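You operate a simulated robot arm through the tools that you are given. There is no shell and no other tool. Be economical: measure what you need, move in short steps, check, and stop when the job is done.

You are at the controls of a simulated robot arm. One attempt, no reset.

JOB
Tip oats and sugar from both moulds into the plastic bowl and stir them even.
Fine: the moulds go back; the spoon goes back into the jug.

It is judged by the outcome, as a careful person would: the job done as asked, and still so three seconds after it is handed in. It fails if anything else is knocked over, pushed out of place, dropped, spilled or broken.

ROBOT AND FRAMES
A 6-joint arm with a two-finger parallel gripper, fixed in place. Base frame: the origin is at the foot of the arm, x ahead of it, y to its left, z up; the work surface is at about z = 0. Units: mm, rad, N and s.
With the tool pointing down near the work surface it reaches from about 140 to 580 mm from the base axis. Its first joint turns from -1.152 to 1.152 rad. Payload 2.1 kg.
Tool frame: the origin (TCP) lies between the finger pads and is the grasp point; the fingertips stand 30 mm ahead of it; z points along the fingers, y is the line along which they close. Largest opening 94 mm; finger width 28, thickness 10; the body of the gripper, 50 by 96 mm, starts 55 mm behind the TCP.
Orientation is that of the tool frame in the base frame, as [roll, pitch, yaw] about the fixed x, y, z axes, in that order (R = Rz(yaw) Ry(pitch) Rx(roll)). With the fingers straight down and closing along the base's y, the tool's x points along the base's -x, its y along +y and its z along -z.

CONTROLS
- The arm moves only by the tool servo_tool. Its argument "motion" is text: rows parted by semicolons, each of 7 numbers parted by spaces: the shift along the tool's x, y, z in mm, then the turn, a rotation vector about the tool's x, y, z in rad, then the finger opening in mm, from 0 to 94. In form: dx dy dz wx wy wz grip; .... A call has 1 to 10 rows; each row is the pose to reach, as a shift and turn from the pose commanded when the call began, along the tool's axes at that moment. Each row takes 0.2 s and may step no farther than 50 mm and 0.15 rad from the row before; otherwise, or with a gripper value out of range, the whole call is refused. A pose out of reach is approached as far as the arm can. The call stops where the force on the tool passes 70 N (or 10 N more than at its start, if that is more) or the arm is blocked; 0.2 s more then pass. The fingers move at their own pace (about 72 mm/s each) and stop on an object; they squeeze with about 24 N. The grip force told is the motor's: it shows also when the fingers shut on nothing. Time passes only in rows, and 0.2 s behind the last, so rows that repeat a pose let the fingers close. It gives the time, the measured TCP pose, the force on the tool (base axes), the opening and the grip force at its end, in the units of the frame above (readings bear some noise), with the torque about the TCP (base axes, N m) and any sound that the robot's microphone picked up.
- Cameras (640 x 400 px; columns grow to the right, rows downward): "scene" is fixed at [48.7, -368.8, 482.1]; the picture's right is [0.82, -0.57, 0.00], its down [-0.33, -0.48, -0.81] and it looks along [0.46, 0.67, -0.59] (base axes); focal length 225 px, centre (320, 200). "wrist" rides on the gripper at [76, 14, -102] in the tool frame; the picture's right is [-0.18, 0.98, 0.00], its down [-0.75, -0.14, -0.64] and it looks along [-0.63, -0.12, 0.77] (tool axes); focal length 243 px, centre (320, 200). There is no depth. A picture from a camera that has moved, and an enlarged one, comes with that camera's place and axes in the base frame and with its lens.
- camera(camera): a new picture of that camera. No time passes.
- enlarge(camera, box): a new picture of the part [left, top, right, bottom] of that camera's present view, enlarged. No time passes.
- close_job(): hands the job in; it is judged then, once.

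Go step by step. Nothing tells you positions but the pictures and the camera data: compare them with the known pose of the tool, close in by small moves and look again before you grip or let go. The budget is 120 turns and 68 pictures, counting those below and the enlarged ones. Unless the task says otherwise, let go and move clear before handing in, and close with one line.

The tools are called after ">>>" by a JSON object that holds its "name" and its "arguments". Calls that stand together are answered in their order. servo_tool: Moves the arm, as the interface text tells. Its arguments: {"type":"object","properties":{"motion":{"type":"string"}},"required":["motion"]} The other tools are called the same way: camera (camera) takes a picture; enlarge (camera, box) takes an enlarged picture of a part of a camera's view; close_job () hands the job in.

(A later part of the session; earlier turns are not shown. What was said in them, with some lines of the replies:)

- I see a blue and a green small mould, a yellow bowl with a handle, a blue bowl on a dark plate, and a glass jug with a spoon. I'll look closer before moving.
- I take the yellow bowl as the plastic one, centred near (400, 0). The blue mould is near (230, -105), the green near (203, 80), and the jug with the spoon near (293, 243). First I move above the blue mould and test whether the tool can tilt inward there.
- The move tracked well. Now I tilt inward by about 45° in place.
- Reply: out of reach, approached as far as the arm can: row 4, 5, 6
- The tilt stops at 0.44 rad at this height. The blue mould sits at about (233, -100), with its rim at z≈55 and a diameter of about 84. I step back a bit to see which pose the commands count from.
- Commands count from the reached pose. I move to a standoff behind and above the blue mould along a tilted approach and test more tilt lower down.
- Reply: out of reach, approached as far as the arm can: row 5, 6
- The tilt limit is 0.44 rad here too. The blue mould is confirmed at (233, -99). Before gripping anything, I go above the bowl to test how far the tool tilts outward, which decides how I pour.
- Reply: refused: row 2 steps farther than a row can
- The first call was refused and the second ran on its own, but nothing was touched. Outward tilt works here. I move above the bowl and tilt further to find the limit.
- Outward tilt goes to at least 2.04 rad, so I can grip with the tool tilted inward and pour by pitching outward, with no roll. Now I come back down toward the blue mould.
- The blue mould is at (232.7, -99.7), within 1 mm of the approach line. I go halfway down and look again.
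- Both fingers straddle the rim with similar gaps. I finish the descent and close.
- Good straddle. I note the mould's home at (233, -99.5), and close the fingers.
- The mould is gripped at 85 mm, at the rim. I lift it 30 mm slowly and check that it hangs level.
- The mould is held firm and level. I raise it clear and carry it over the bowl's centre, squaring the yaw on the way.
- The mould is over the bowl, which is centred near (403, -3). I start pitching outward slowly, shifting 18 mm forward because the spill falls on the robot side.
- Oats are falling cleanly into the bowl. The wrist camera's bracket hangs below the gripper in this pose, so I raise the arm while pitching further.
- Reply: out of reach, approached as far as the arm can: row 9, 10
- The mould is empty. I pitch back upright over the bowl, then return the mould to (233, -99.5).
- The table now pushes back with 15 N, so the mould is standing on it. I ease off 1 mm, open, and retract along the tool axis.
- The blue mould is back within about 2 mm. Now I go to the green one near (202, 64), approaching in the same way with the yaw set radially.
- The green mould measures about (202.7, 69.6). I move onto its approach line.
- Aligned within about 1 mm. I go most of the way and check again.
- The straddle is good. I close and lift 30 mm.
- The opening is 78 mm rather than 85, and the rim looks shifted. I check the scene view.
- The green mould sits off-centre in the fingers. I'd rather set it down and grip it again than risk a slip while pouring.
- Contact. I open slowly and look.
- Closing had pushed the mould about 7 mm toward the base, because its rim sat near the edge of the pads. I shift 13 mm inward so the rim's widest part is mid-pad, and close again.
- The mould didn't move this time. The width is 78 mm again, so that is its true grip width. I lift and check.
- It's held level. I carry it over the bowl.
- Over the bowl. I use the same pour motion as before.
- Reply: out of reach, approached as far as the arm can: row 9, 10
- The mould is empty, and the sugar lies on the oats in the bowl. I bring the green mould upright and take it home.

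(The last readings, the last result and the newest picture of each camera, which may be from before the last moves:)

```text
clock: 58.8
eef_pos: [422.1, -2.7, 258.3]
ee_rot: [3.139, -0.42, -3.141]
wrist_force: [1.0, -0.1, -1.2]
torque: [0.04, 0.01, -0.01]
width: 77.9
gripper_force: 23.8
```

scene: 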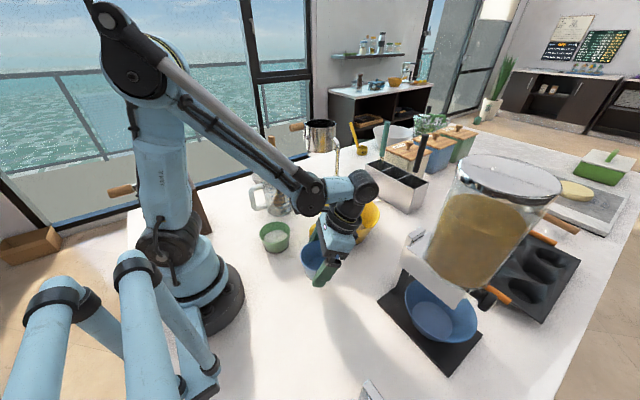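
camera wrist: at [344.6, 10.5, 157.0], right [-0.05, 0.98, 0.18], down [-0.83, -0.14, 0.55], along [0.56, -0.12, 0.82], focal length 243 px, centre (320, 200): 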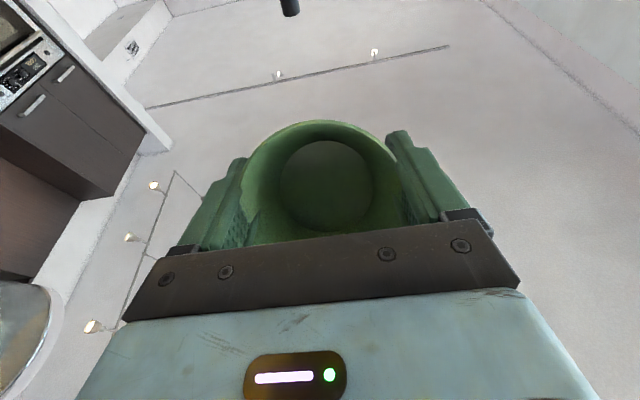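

>>> {"name": "servo_tool", "arguments": {"motion": "34.6 12 15.5 0.02 0 -0.047 64; 69 24 31 0.042 0 -0.095 64; 103.7 36 46.3 0.063 0 -0.142 64; 138 48 62 0.085 0 -0.19 64; 173 60.5 77 0.106 0 -0.237 64; 207.5 72.6 92.7 0.127 0 -0.284 64; 189.5 72.6 133 0.127 0 -0.284 64; 171.5 72.6 173 0.127 0 -0.284 64; 153.5 72.6 213.5 0.127 0 -0.284 64; 137 72.6 250.7 0.127 0 -0.284 64"}}

>>> {"name": "servo_tool", "arguments": {"motion": "-7 0 15 0 0 0 64; -13 0 29 0 0 0 64; -17 0 38 0 0 0 64; -17 0 38 0 0 0 64"}}

```text
clock: 61.0
eef_pos: [194.7, 70.1, 86.1]
ee_rot: [3.141, -0.417, -2.834]
wrist_force: [-1.0, -0.1, -1.1]
torque: [0.03, 0.01, -0.02]
width: 77.9
gripper_force: 23.8
```

```text
clock: 62.0
eef_pos: [196.7, 70.8, 42.8]
ee_rot: [-3.141, -0.415, -2.833]
wrist_force: [-0.5, -0.2, -0.8]
torque: [-0.02, 0.02, 0.02]
width: 77.8
gripper_force: 23.5
```

>>> {"name": "servo_tool", "arguments": {"motion": "-0.8 0 1.8 0 0 0 64; -1.4 0 3.2 0 0 0 64; -1.8 0 4.2 0 0 0 64; -1.8 0 4.2 0 0 0 64"}}

```text
clock: 63.0
eef_pos: [195.2, 71.4, 39.2]
ee_rot: [3.141, -0.416, -2.833]
wrist_force: [3.1, -1.3, 16.9]
torque: [-0.02, 0.06, -0.02]
width: 78.1
gripper_force: 24.3
```

Contact at 17 N. I ease off, open and retract along the tool.

>>> {"name": "servo_tool", "arguments": {"motion": "0.3 0 -0.7 0 0 0 64; 0.3 0 -0.7 0 0 0 80; 0.3 0 -0.7 0 0 0 94; 0.3 0 -0.7 0 0 0 94; 0.3 0 -20 0 0 0 94; 0.3 0 -45 0 0 0 94; 0.3 0 -75 0 0 0 94; 0.3 0 -115 0 0 0 94"}}

>>> {"name": "camera", "arguments": {"camera": "wrist"}}

>>> {"name": "enlarge", "arguments": {"camera": "scene", "box": [230, 120, 430, 300]}}

```text
clock: 64.8
eef_pos: [240.5, 85.1, 145.1]
ee_rot: [3.141, -0.417, -2.831]
wrist_force: [0.4, -0.1, -0.8]
torque: [-0.02, -0.01, -0.05]
width: 93.8
gripper_force: 0.1
```

```text
30 pictures are left
camera wrist: at [208.8, 88.8, 269.7], right [-0.14, 0.99, -0.07], down [0.95, 0.15, 0.28], along [0.29, -0.03, -0.96], focal length 243 px, centre (320, 200)
```

wrist: 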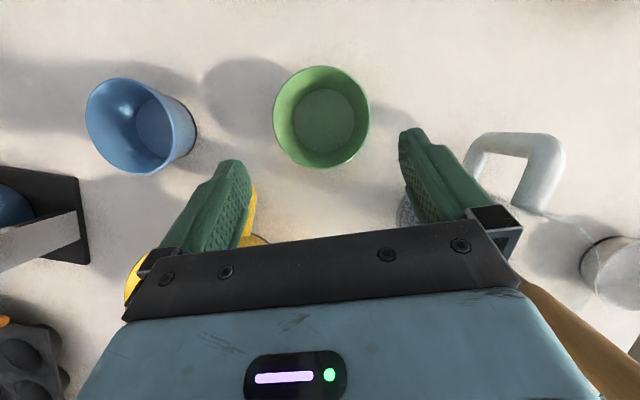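

```text
2.22 times, centred on (330, 210) of scene
camera zoom: at [48.6, -368.8, 482.1], right [0.82, -0.57, 0.0], down [-0.33, -0.48, -0.81], along [0.46, 0.67, -0.59], focal length 500 px, centre (298, 178)
```

zoom: 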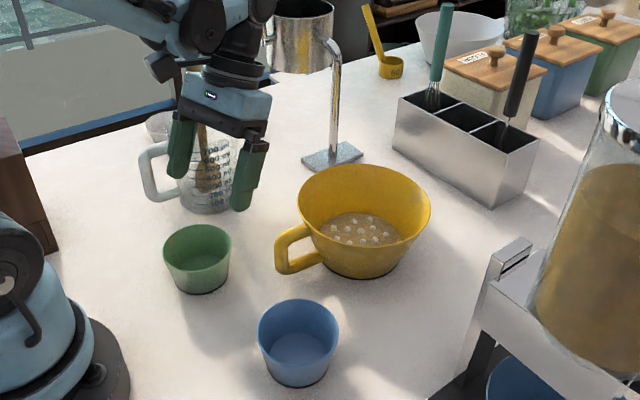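

Both moulds are back where they were and nothing has spilled. Next is the spoon: I rise, go vertical and move toward the jug for a look.

>>> {"name": "servo_tool", "arguments": {"motion": "20 0 -44 0 -0.1 0 94; 40 0 -89 0 -0.2 0 94; 59 0 -134 0 -0.3 0 94; 79 0 -178 0 -0.417 0 94; 63 38 -185 0 -0.417 0 94; 47 76 -192 0 -0.417 0 94; 32 114.7 -199 0 -0.417 0 94; 32 114.7 -199 0 -0.417 0 94"}}

>>> {"name": "servo_tool", "arguments": {"motion": "0 0 0 0 0 -0.13 94; 0 0 0 0 0 -0.26 94; 0 0 0 0 0 -0.38 94; 0 0 0 0 0 -0.38 94"}}

>>> {"name": "camera", "arguments": {"camera": "wrist"}}

>>> {"name": "camera", "arguments": {"camera": "scene"}}

```text
clock: 66.6
eef_pos: [252.1, 210.2, 337.3]
ee_rot: [-3.142, 0.002, -2.832]
wrist_force: [-0.4, 0.1, -0.6]
torque: [-0.01, 0.02, 0.01]
width: 94.1
gripper_force: 0.0
```

```text
clock: 67.6
eef_pos: [253.7, 210.2, 338.9]
ee_rot: [-3.141, 0.002, -2.451]
wrist_force: [0.0, -0.4, 0.2]
torque: [0.0, 0.02, 0.01]
width: 94.2
gripper_force: 0.0
```

```text
28 pictures are left
camera wrist: at [185.4, 170.6, 441.1], right [-0.48, 0.87, 0.0], down [0.67, 0.37, 0.64], along [0.56, 0.31, -0.77], focal length 243 px, centre (320, 200)
```

wrist: 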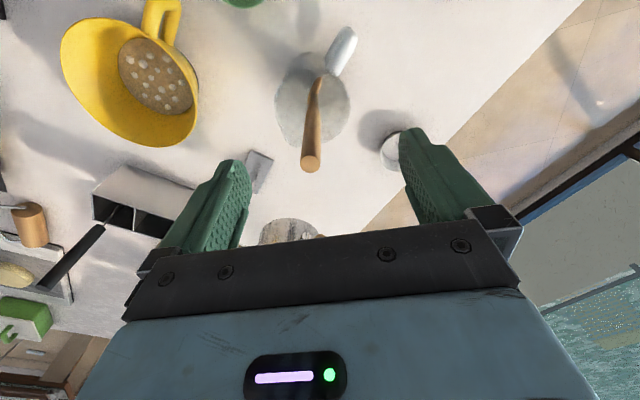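

```text
27 pictures are left
```

scene: 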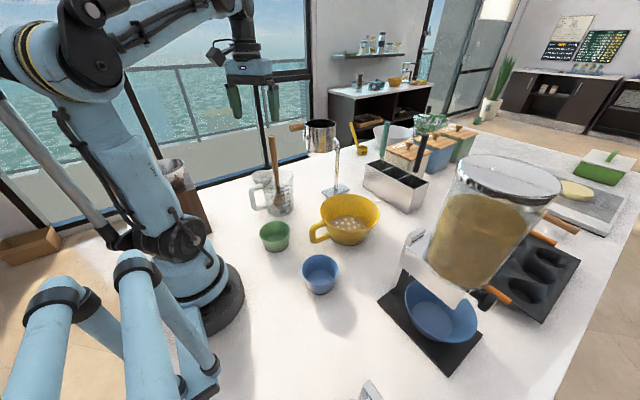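

The spoon's top end triangulates to (286, 216.5, 257), and it stands nearly vertical. I line up above it, lower a bit and check.

>>> {"name": "servo_tool", "arguments": {"motion": "-15 -7.5 0 0 0 0 94; -30 -15 0 0 0 0 94; -30 -15 25 0 0 0 94; -30 -15 45 0 0 0 70; -30 -15 45 0 0 0 60; -30 -15 45 0 0 0 60"}}

>>> {"name": "camera", "arguments": {"camera": "wrist"}}

```text
clock: 69.0
eef_pos: [286.1, 216.2, 294.7]
ee_rot: [3.142, 0.001, -2.452]
wrist_force: [-1.0, 0.0, 0.0]
torque: [0.02, 0.01, 0.0]
width: 60.2
gripper_force: 0.0
```

```text
26 pictures are left
camera wrist: at [218.3, 178.0, 396.2], right [-0.48, 0.88, 0.0], down [0.67, 0.37, 0.64], along [0.56, 0.31, -0.77], focal length 243 px, centre (320, 200)
```

wrist: 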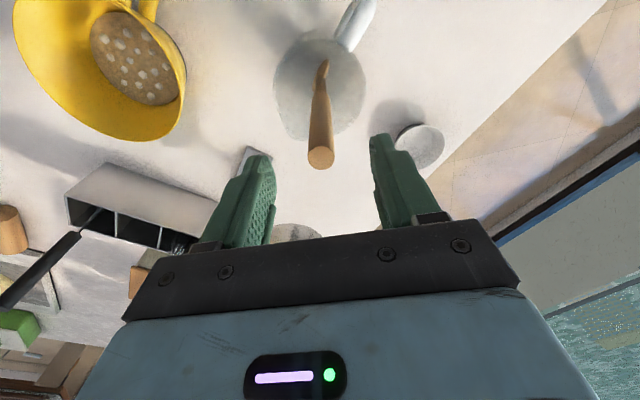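

Aligned. I descend to z≈225 around the handle and close gently.

>>> {"name": "servo_tool", "arguments": {"motion": "-1 0.5 25 0 0 0 60; -2 0.6 48 0 0 0 60; -2 0.6 70 0 0 0 60; -2 0.6 70 0 0 0 40; -2 0.6 70 0 0 0 25; -2 0.6 70 0 0 0 12; -2 0.6 70 0 0 0 5; -2 0.6 70 0 0 0 5"}}

>>> {"name": "camera", "arguments": {"camera": "wrist"}}

>>> {"name": "enlarge", "arguments": {"camera": "scene", "box": [220, 90, 380, 230]}}

```text
clock: 70.8
eef_pos: [286.9, 218.2, 224.3]
ee_rot: [3.141, 0.002, -2.451]
wrist_force: [-0.1, 0.2, 0.5]
torque: [0.0, 0.02, 0.01]
width: 22.3
gripper_force: 24.4
```

```text
25 pictures are left
camera wrist: at [219.1, 179.0, 326.2], right [-0.48, 0.88, 0.0], down [0.67, 0.37, 0.64], along [0.56, 0.31, -0.77], focal length 243 px, centre (320, 200)
```

wrist: 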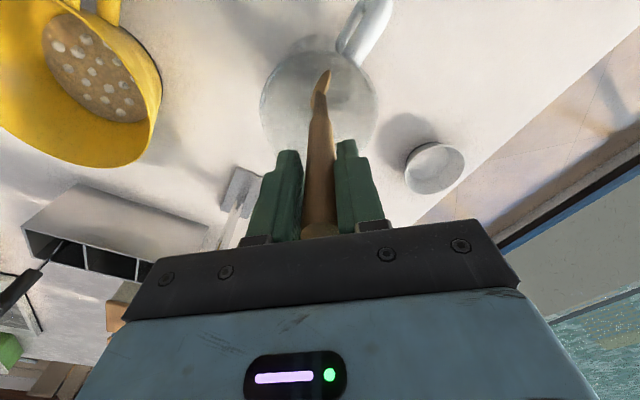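

```text
2.86 times, centred on (300, 160) of scene
camera zoom: at [48.7, -368.8, 482.1], right [0.82, -0.57, 0.0], down [-0.33, -0.48, -0.81], along [0.46, 0.67, -0.59], focal length 642 px, centre (377, 314)
```

zoom: 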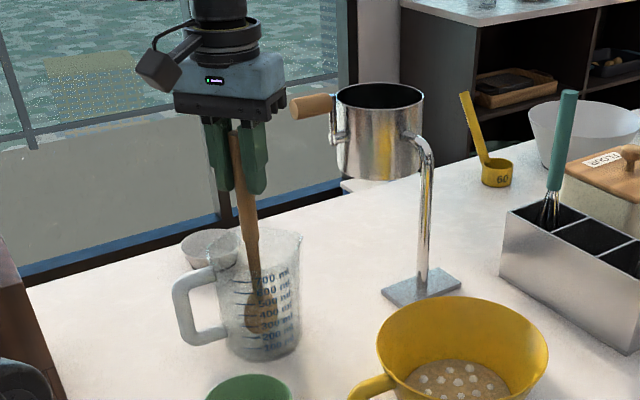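

The spoon is gripped. I lift it straight up, clear of the jug rim at z≈125.

>>> {"name": "servo_tool", "arguments": {"motion": "0 0 -20 0 0 0 5; 0 0 -45 0 0 0 5; 0 0 -75 0 0 0 5; 0 0 -105 0 0 0 5; 0 0 -135 0 0 0 5; 0 0 -160 0 0 0 5; 0 0 -160 0 0 0 5"}}

>>> {"name": "enlarge", "arguments": {"camera": "scene", "box": [200, 40, 400, 240]}}

```text
clock: 72.4
eef_pos: [287.5, 219.3, 385.0]
ee_rot: [-3.141, 0.001, -2.451]
wrist_force: [0.9, 0.3, -1.0]
torque: [-0.02, 0.0, -0.01]
width: 22.4
gripper_force: 24.0
```

```text
2.00 times, centred on (300, 140) of scene
camera zoom: at [48.7, -368.8, 482.1], right [0.82, -0.57, 0.0], down [-0.33, -0.48, -0.81], along [0.46, 0.67, -0.59], focal length 450 px, centre (360, 320)
```

zoom: 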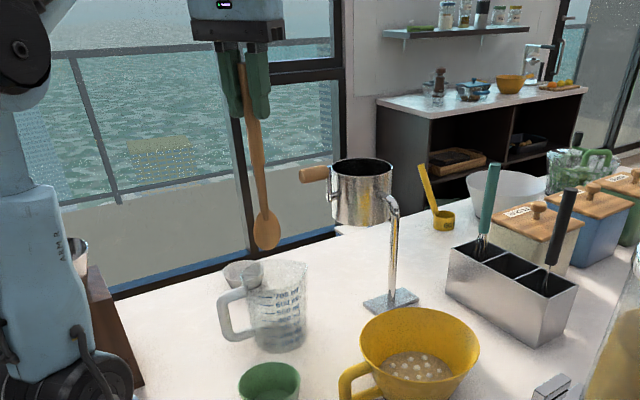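

The spoon hangs straight, with its tip about 221 mm below the TCP. I carry it above the bowl centre.

>>> {"name": "servo_tool", "arguments": {"motion": "6 -26 0 0 0 0 5; 14 -61 0 0 0 0 5; 22 -98 0 0 0 0 5; 31 -135 0 0 0 0 5; 39 -172 0 0 0 0 5; 48 -209 0 0 0 0 5; 54 -236 0 0 0 0 5; 57.4 -250.9 0 0 0 0 5; 57.4 -250.9 0 0 0 0 5"}}

>>> {"name": "enlarge", "arguments": {"camera": "scene", "box": [250, 60, 430, 260]}}

>>> {"name": "camera", "arguments": {"camera": "wrist"}}

```text
clock: 74.4
eef_pos: [404.0, -12.1, 384.6]
ee_rot: [3.141, 0.001, -2.452]
wrist_force: [0.3, -0.3, -0.8]
torque: [-0.01, -0.04, 0.02]
width: 22.2
gripper_force: 23.8
```

```text
2.00 times, centred on (340, 160) of scene
camera zoom: at [48.7, -368.8, 482.1], right [0.82, -0.57, 0.0], down [-0.33, -0.48, -0.81], along [0.46, 0.67, -0.59], focal length 450 px, centre (280, 280)
```

zoom: 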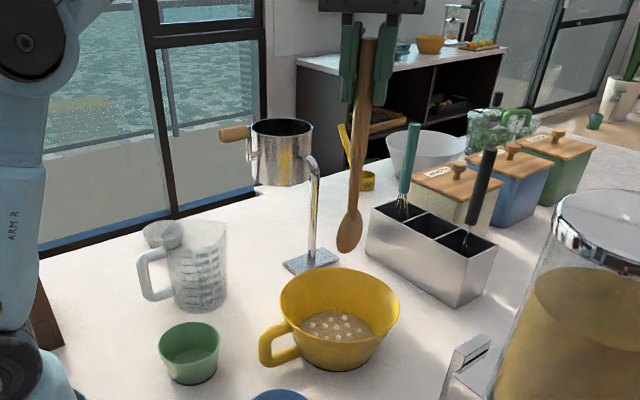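

```text
21 pictures are left
camera wrist: at [335.7, -50.8, 486.3], right [-0.48, 0.88, 0.0], down [0.67, 0.37, 0.64], along [0.56, 0.31, -0.77], focal length 243 px, centre (320, 200)
```

wrist: 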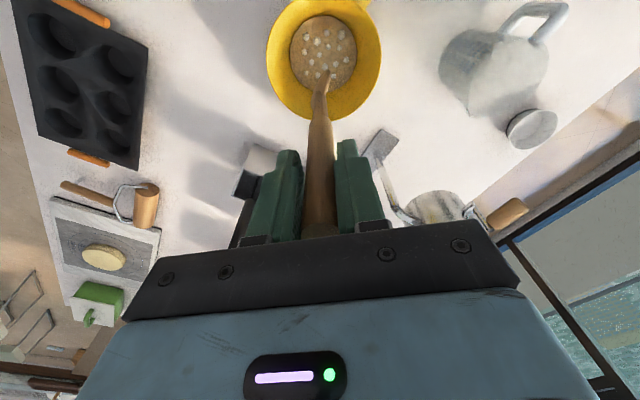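

Triangulation puts the bowl centre near (397, -9), its rim at z≈78 and the contents' surface at z≈37. I lower the spoon into the middle, slowly at the end.

>>> {"name": "servo_tool", "arguments": {"motion": "1 1 30 0 0 0 5; 2 2 65 0 0 0 5; 3 2.5 95 0 0 0 5; 3 2.5 115 0 0 0 5; 3 2.5 125 0 0 0 5; 3 2.5 133 0 0 0 5; 3 2.5 138 0 0 0 5; 3 2.5 138 0 0 0 5"}}

>>> {"name": "enlarge", "arguments": {"camera": "scene", "box": [290, 120, 410, 260]}}

```text
clock: 76.2
eef_pos: [398.3, -10.9, 246.4]
ee_rot: [3.141, 0.001, -2.452]
wrist_force: [0.0, 0.5, 0.1]
torque: [-0.02, 0.0, 0.0]
width: 22.4
gripper_force: 24.1
```

```text
2.86 times, centred on (350, 190) of scene
camera zoom: at [48.7, -368.8, 482.1], right [0.82, -0.57, 0.0], down [-0.33, -0.48, -0.81], along [0.46, 0.67, -0.59], focal length 642 px, centre (234, 229)
```

zoom: 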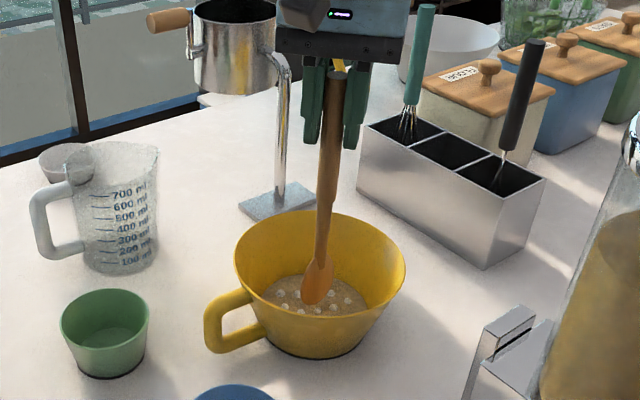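

The tip is just at the surface. I lower in small steps, watching the force.

>>> {"name": "servo_tool", "arguments": {"motion": "0 0 4 0 0 0 5; 0 0 8 0 0 0 5; 0 0 12 0 0 0 5; 0 0 12 0 0 0 5"}}

>>> {"name": "enlarge", "arguments": {"camera": "scene", "box": [310, 180, 390, 250]}}

```text
clock: 77.2
eef_pos: [399.4, -11.2, 233.1]
ee_rot: [-3.141, 0.003, -2.451]
wrist_force: [0.2, 0.5, -0.2]
torque: [0.0, 0.02, -0.01]
width: 22.1
gripper_force: 24.1
```

```text
5.71 times, centred on (350, 215) of scene
camera zoom: at [48.7, -368.8, 482.1], right [0.82, -0.57, 0.0], down [-0.33, -0.48, -0.81], along [0.46, 0.67, -0.59], focal length 1285 px, centre (149, 114)
```

zoom: 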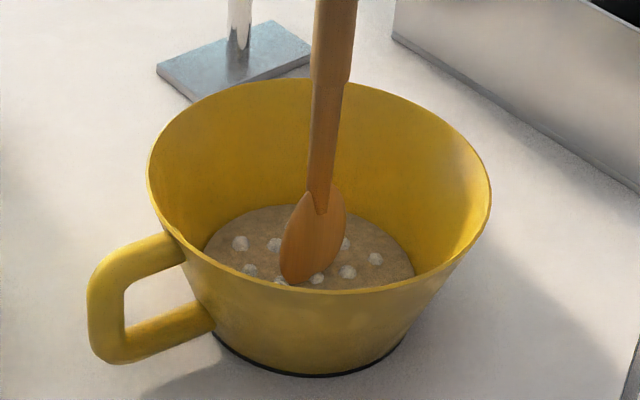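

>>> {"name": "servo_tool", "arguments": {"motion": "0 0 2 0 0 0 5; 0 0 4 0 0 0 5; 0 0 6 0 0 0 5; 0 0 6 0 0 0 5"}}

```text
clock: 78.2
eef_pos: [399.4, -12.3, 227.7]
ee_rot: [3.141, 0.0, -2.451]
wrist_force: [0.1, 0.2, -0.9]
torque: [0.02, -0.02, 0.0]
width: 22.4
gripper_force: 24.0
```

No floor contact yet, and the tip is about 7 mm above the table plane. I begin stirring with a gentle circle of 18 mm radius and watch for forces.

>>> {"name": "servo_tool", "arguments": {"motion": "18 0 0 0 0 0 5; 13.8 11.6 0 0 0 0 5; 3.1 17.7 0 0 0 0 5; -9 15.6 0 0 0 0 5; -16.9 6.2 0 0 0 0 5; -16.9 -6.2 0 0 0 0 5; -9 -15.6 0 0 0 0 5; 3.1 -17.7 0 0 0 0 5; 13.8 -11.6 0 0 0 0 5; 0 0 0 0 0 0 5"}}

>>> {"name": "enlarge", "arguments": {"camera": "scene", "box": [310, 180, 390, 250]}}

```text
clock: 80.4
eef_pos: [399.1, -11.2, 227.9]
ee_rot: [3.141, 0.002, -2.452]
wrist_force: [-0.3, 1.1, 0.1]
torque: [0.0, 0.0, -0.01]
width: 22.2
gripper_force: 23.7
```

```text
5.71 times, centred on (350, 215) of scene
camera zoom: at [48.6, -368.8, 482.1], right [0.82, -0.57, 0.0], down [-0.33, -0.48, -0.81], along [0.46, 0.67, -0.59], focal length 1285 px, centre (149, 114)
```

zoom: 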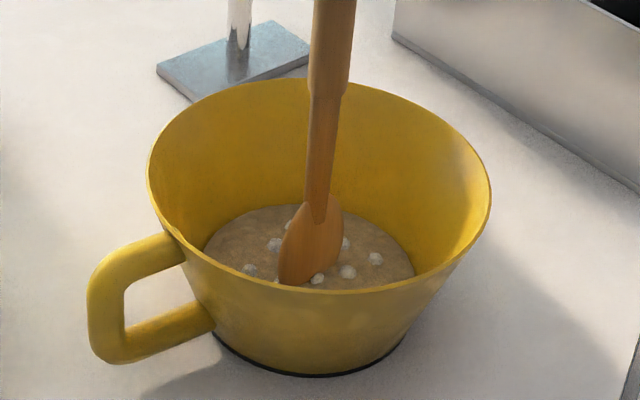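

The bowl stays put and the white spots are fading. I check centring from the wrist before widening the circle.

>>> {"name": "enlarge", "arguments": {"camera": "wrist", "box": [220, 0, 420, 130]}}

```text
3.08 times, centred on (320, 65) of wrist
camera zoom: at [330.5, -49.8, 329.8], right [-0.48, 0.88, 0.0], down [0.67, 0.37, 0.64], along [0.56, 0.31, -0.77], focal length 746 px, centre (320, 615)
```

zoom: 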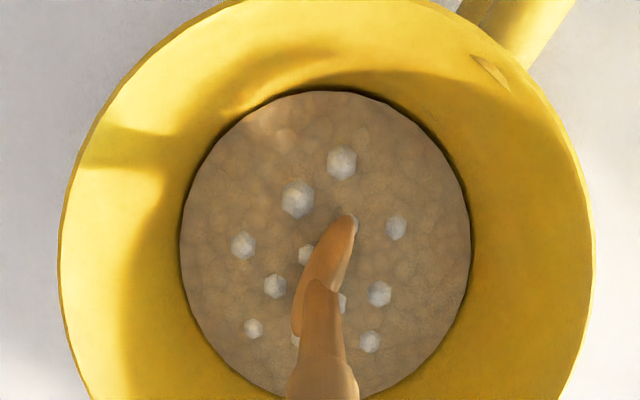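

The spoon's pointed tip leans toward the robot, so its blade is about 6 mm off centre. I shift the stirring centre and widen to 25 mm, with forward and reverse circles.

>>> {"name": "servo_tool", "arguments": {"motion": "21.6 -5.4 0 0 0 0 5; 15.8 10.7 0 0 0 0 5; 0.9 19.2 0 0 0 0 5; -15.9 16.3 0 0 0 0 5; -26.9 3.2 0 0 0 0 5; -26.9 -14 0 0 0 0 5; -15.9 -27.1 0 0 0 0 5; 0.9 -30 0 0 0 0 5; 15.8 -21.5 0 0 0 0 5; -3.4 -5.4 0 0 0 0 5"}}

>>> {"name": "servo_tool", "arguments": {"motion": "14 0 0 0 0 0 5; 10.7 -9 0 0 0 0 5; 2.4 -13.8 0 0 0 0 5; -7 -12.1 0 0 0 0 5; -13.2 -4.8 0 0 0 0 5; -13.2 4.8 0 0 0 0 5; -7 12.1 0 0 0 0 5; 2.4 13.8 0 0 0 0 5; 10.7 9 0 0 0 0 5; 0 0 0 0 0 0 5"}}

>>> {"name": "servo_tool", "arguments": {"motion": "25 0 0 0 0 0 5; 19.2 16.1 0 0 0 0 5; 4.3 24.6 0 0 0 0 5; -12.5 21.7 0 0 0 0 5; -23.5 8.6 0 0 0 0 5; -23.5 -8.6 0 0 0 0 5; -12.5 -21.7 0 0 0 0 5; 4.3 -24.6 0 0 0 0 5; 19.2 -16.1 0 0 0 0 5; 0 0 0 0 0 0 5"}}

>>> {"name": "enlarge", "arguments": {"camera": "wrist", "box": [220, 0, 420, 130]}}

```text
clock: 82.6
eef_pos: [406.2, -13.8, 228.3]
ee_rot: [-3.141, 0.001, -2.453]
wrist_force: [-0.1, -0.2, -0.8]
torque: [0.0, 0.0, 0.04]
width: 22.2
gripper_force: 23.6
```

```text
clock: 84.8
eef_pos: [404.8, -14.1, 227.9]
ee_rot: [3.142, 0.002, -2.453]
wrist_force: [0.4, -0.4, -0.9]
torque: [0.03, 0.02, 0.0]
width: 22.3
gripper_force: 24.0
```

```text
clock: 87.0
eef_pos: [405.1, -13.9, 228.0]
ee_rot: [-3.141, 0.001, -2.452]
wrist_force: [-1.0, -0.5, -0.6]
torque: [-0.06, 0.0, -0.03]
width: 22.0
gripper_force: 24.0
```

```text
3.08 times, centred on (320, 65) of wrist
camera zoom: at [336.6, -52.2, 330.1], right [-0.48, 0.88, 0.0], down [0.67, 0.37, 0.64], along [0.56, 0.31, -0.77], focal length 746 px, centre (320, 615)
```

zoom: 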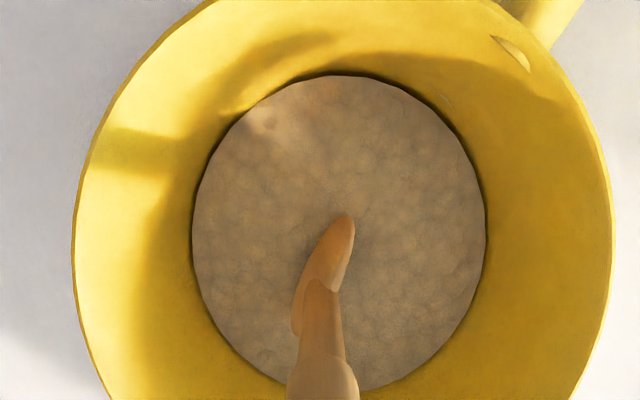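

The white lumps are gone and the mix looks even. I add two more rounds for good measure, then lift the spoon out.

>>> {"name": "servo_tool", "arguments": {"motion": "25 0 0 0 0 0 5; 19.2 -16.1 0 0 0 0 5; 4.3 -24.6 0 0 0 0 5; -12.5 -21.7 0 0 0 0 5; -23.5 -8.6 0 0 0 0 5; -23.5 8.6 0 0 0 0 5; -12.5 21.7 0 0 0 0 5; 4.3 24.6 0 0 0 0 5; 19.2 16.1 0 0 0 0 5; 0 0 0 0 0 0 5"}}

>>> {"name": "servo_tool", "arguments": {"motion": "18 0 0 0 0 0 5; 13.8 11.6 0 0 0 0 5; 3.1 17.7 0 0 0 0 5; -9 15.6 0 0 0 0 5; -16.9 6.2 0 0 0 0 5; -16.9 -6.2 0 0 0 0 5; -9 -15.6 0 0 0 0 5; 3.1 -17.7 0 0 0 0 5; 13.8 -11.6 0 0 0 0 5; 0 0 0 0 0 0 5"}}

>>> {"name": "servo_tool", "arguments": {"motion": "0 0 -10 0 0 0 5; 0 0 -25 0 0 0 5; 0 0 -45 0 0 0 5; 0 0 -45 0 0 0 5; 0 0 -48 0 0 0 5; 0 0 -80 0 0 0 5; 0 0 -115 0 0 0 5; 0 0 -145 0 0 0 5; 0 0 -157 0 0 0 5; 0 0 -157 0 0 0 5"}}

>>> {"name": "camera", "arguments": {"camera": "scene"}}

```text
clock: 89.2
eef_pos: [403.7, -13.9, 227.4]
ee_rot: [-3.139, 0.002, -2.451]
wrist_force: [0.1, 0.3, -0.2]
torque: [-0.01, 0.02, 0.01]
width: 22.1
gripper_force: 23.9
```

```text
clock: 91.4
eef_pos: [404.8, -13.4, 228.7]
ee_rot: [-3.141, 0.002, -2.454]
wrist_force: [0.4, 0.0, -0.4]
torque: [0.02, -0.01, -0.03]
width: 22.2
gripper_force: 24.0
```

```text
clock: 93.6
eef_pos: [404.4, -13.0, 385.2]
ee_rot: [-3.141, 0.003, -2.452]
wrist_force: [0.4, 0.6, -0.4]
torque: [0.02, 0.0, 0.03]
width: 22.5
gripper_force: 23.7
```

```text
15 pictures are left
```

scene: 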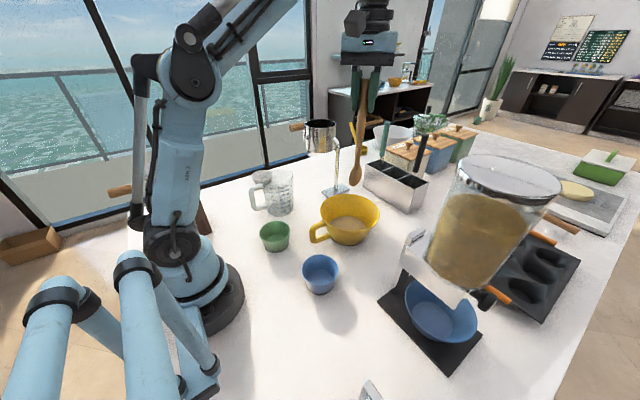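

All tidy. I carry the spoon back over the jug.

>>> {"name": "servo_tool", "arguments": {"motion": "-5 20 0 0 0 0 5; -12 55 0 0 0 0 5; -20 91 0 0 0 0 5; -29 128 0 0 0 0 5; -37 165 0 0 0 0 5; -46 203 0 0 0 0 5; -53 235 0 0 0 0 5; -57 253.8 0 0 0 0 5; -57 253.8 0 0 0 0 5"}}

>>> {"name": "enlarge", "arguments": {"camera": "scene", "box": [200, 40, 400, 240]}}

>>> {"name": "camera", "arguments": {"camera": "wrist"}}

```text
clock: 95.6
eef_pos: [286.9, 219.1, 384.9]
ee_rot: [3.141, 0.002, -2.452]
wrist_force: [0.2, -0.6, -0.2]
torque: [0.0, 0.01, -0.02]
width: 22.3
gripper_force: 23.8
```

```text
2.00 times, centred on (300, 140) of scene
camera zoom: at [48.7, -368.8, 482.1], right [0.82, -0.57, 0.0], down [-0.33, -0.48, -0.81], along [0.46, 0.67, -0.59], focal length 450 px, centre (360, 320)
```

zoom: 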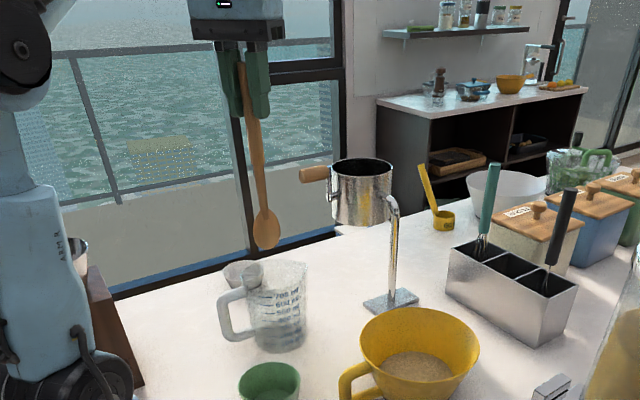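

```text
13 pictures are left
camera wrist: at [219.3, 180.0, 486.8], right [-0.48, 0.88, 0.0], down [0.67, 0.37, 0.64], along [0.56, 0.31, -0.77], focal length 243 px, centre (320, 200)
```

wrist: 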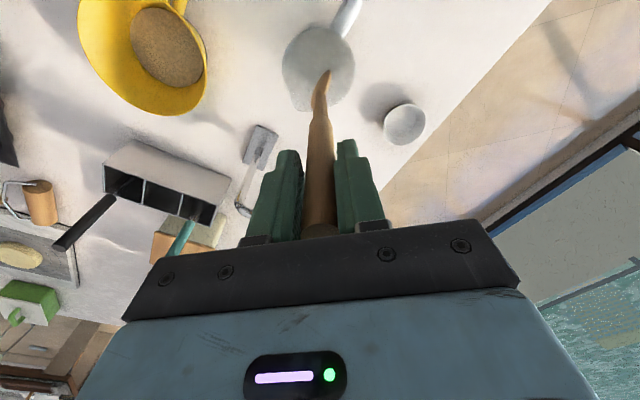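

The spoon hangs exactly as it did when lifted out, over the jug's mouth. I lower it straight down, slowing near the bottom.

>>> {"name": "servo_tool", "arguments": {"motion": "0 0 25 0 0 0 5; 0 0 55 0 0 0 5; 0 0 85 0 0 0 5; 0 0 112 0 0 0 5; 0 0 135 0 0 0 5; 0 0 148 0 0 0 5; 0 0 155 0 0 0 5; 0 0 159 0 0 0 5; 0 0 159 0 0 0 5"}}

>>> {"name": "enlarge", "arguments": {"camera": "scene", "box": [220, 90, 380, 230]}}

```text
clock: 97.6
eef_pos: [286.8, 218.0, 226.2]
ee_rot: [-3.141, 0.002, -2.453]
wrist_force: [0.2, -0.1, 0.4]
torque: [0.04, 0.01, -0.04]
width: 22.5
gripper_force: 24.2
```

```text
2.86 times, centred on (300, 160) of scene
camera zoom: at [48.7, -368.8, 482.1], right [0.82, -0.57, 0.0], down [-0.33, -0.48, -0.81], along [0.46, 0.67, -0.59], focal length 642 px, centre (377, 314)
```

zoom: 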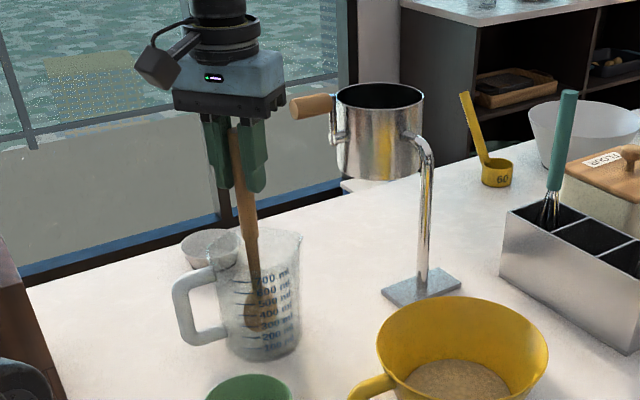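

>>> {"name": "servo_tool", "arguments": {"motion": "0 0 1 0 0 0 5; 0 0 2 0 0 0 5; 0 0 2 0 0 0 5; 0 0 2 0 0 0 26; 0 0 2 0 0 0 32; 0 0 2 0 0 0 40; 0 0 2 0 0 0 50; 0 0 2 0 0 0 60; 0 0 2 0 0 0 60"}}

>>> {"name": "camera", "arguments": {"camera": "wrist"}}

```text
clock: 99.6
eef_pos: [287.1, 218.3, 223.6]
ee_rot: [-3.141, 0.002, -2.452]
wrist_force: [-0.2, -0.4, 0.3]
torque: [0.04, 0.02, -0.03]
width: 60.0
gripper_force: 0.2
```

```text
11 pictures are left
camera wrist: at [219.5, 180.0, 326.1], right [-0.48, 0.88, 0.0], down [0.67, 0.37, 0.64], along [0.56, 0.31, -0.77], focal length 243 px, centre (320, 200)
```

wrist: 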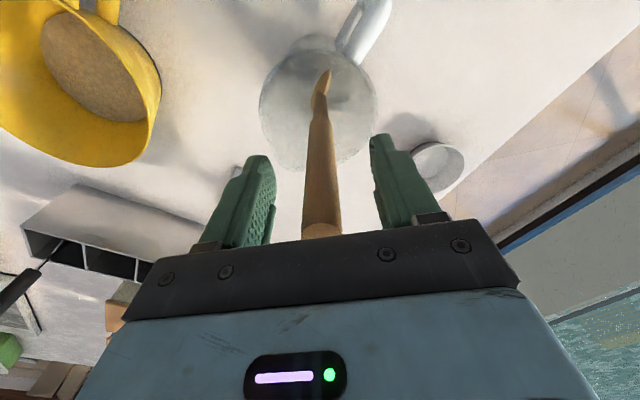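

The spoon stands free between the fingers. I rise straight up and clear.

>>> {"name": "servo_tool", "arguments": {"motion": "0 0 -20 0 0 0 60; 0 0 -45 0 0 0 60; 0 0 -75 0 0 0 60; 0 0 -105 0 0 0 60; 0 0 -135 0 0 0 60; 10 -30 -140 0 0 0 60; 20 -70 -140 0 0 0 60; 25 -110 -140 0 0 0 60; 25 -110 -140 0 0 0 60"}}

>>> {"name": "camera", "arguments": {"camera": "scene"}}

>>> {"name": "enlarge", "arguments": {"camera": "scene", "box": [230, 120, 430, 300]}}

```text
clock: 101.6
eef_pos: [339.2, 116.5, 364.4]
ee_rot: [-3.141, 0.002, -2.451]
wrist_force: [0.0, -0.5, 0.0]
torque: [0.01, -0.02, 0.0]
width: 60.1
gripper_force: 0.1
```

```text
10 pictures are left
```

scene: 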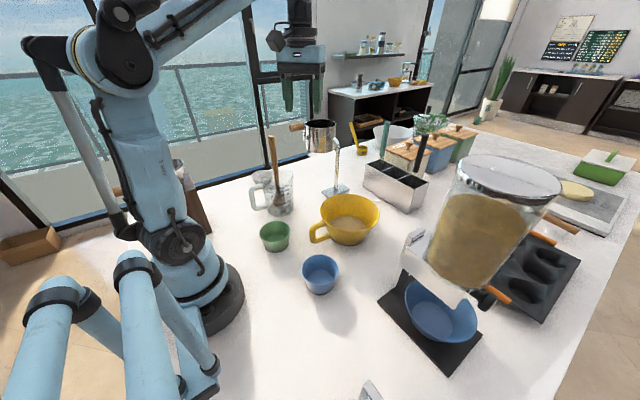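

```text
2.22 times, centred on (330, 210) of scene
camera zoom: at [48.7, -368.8, 482.1], right [0.82, -0.57, 0.0], down [-0.33, -0.48, -0.81], along [0.46, 0.67, -0.59], focal length 500 px, centre (298, 178)
```

zoom: 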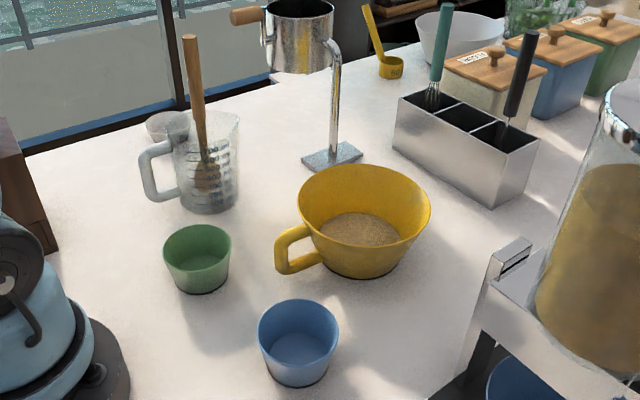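

The scene matches the start: both moulds are home and empty, the mix in the bowl looks even, the spoon is in the jug, and the arm is clear. I hand the job in.

>>> {"name": "close_job", "arguments": {}}

```text
The job is handed in.
```

I tipped the oats and sugar into the yellow bowl, which I took to be the plastic one, and stirred until the mix looked even. Both moulds are back in place, to within a few millimetres, the spoon is in the jug, and I saw nothing spilled or disturbed.
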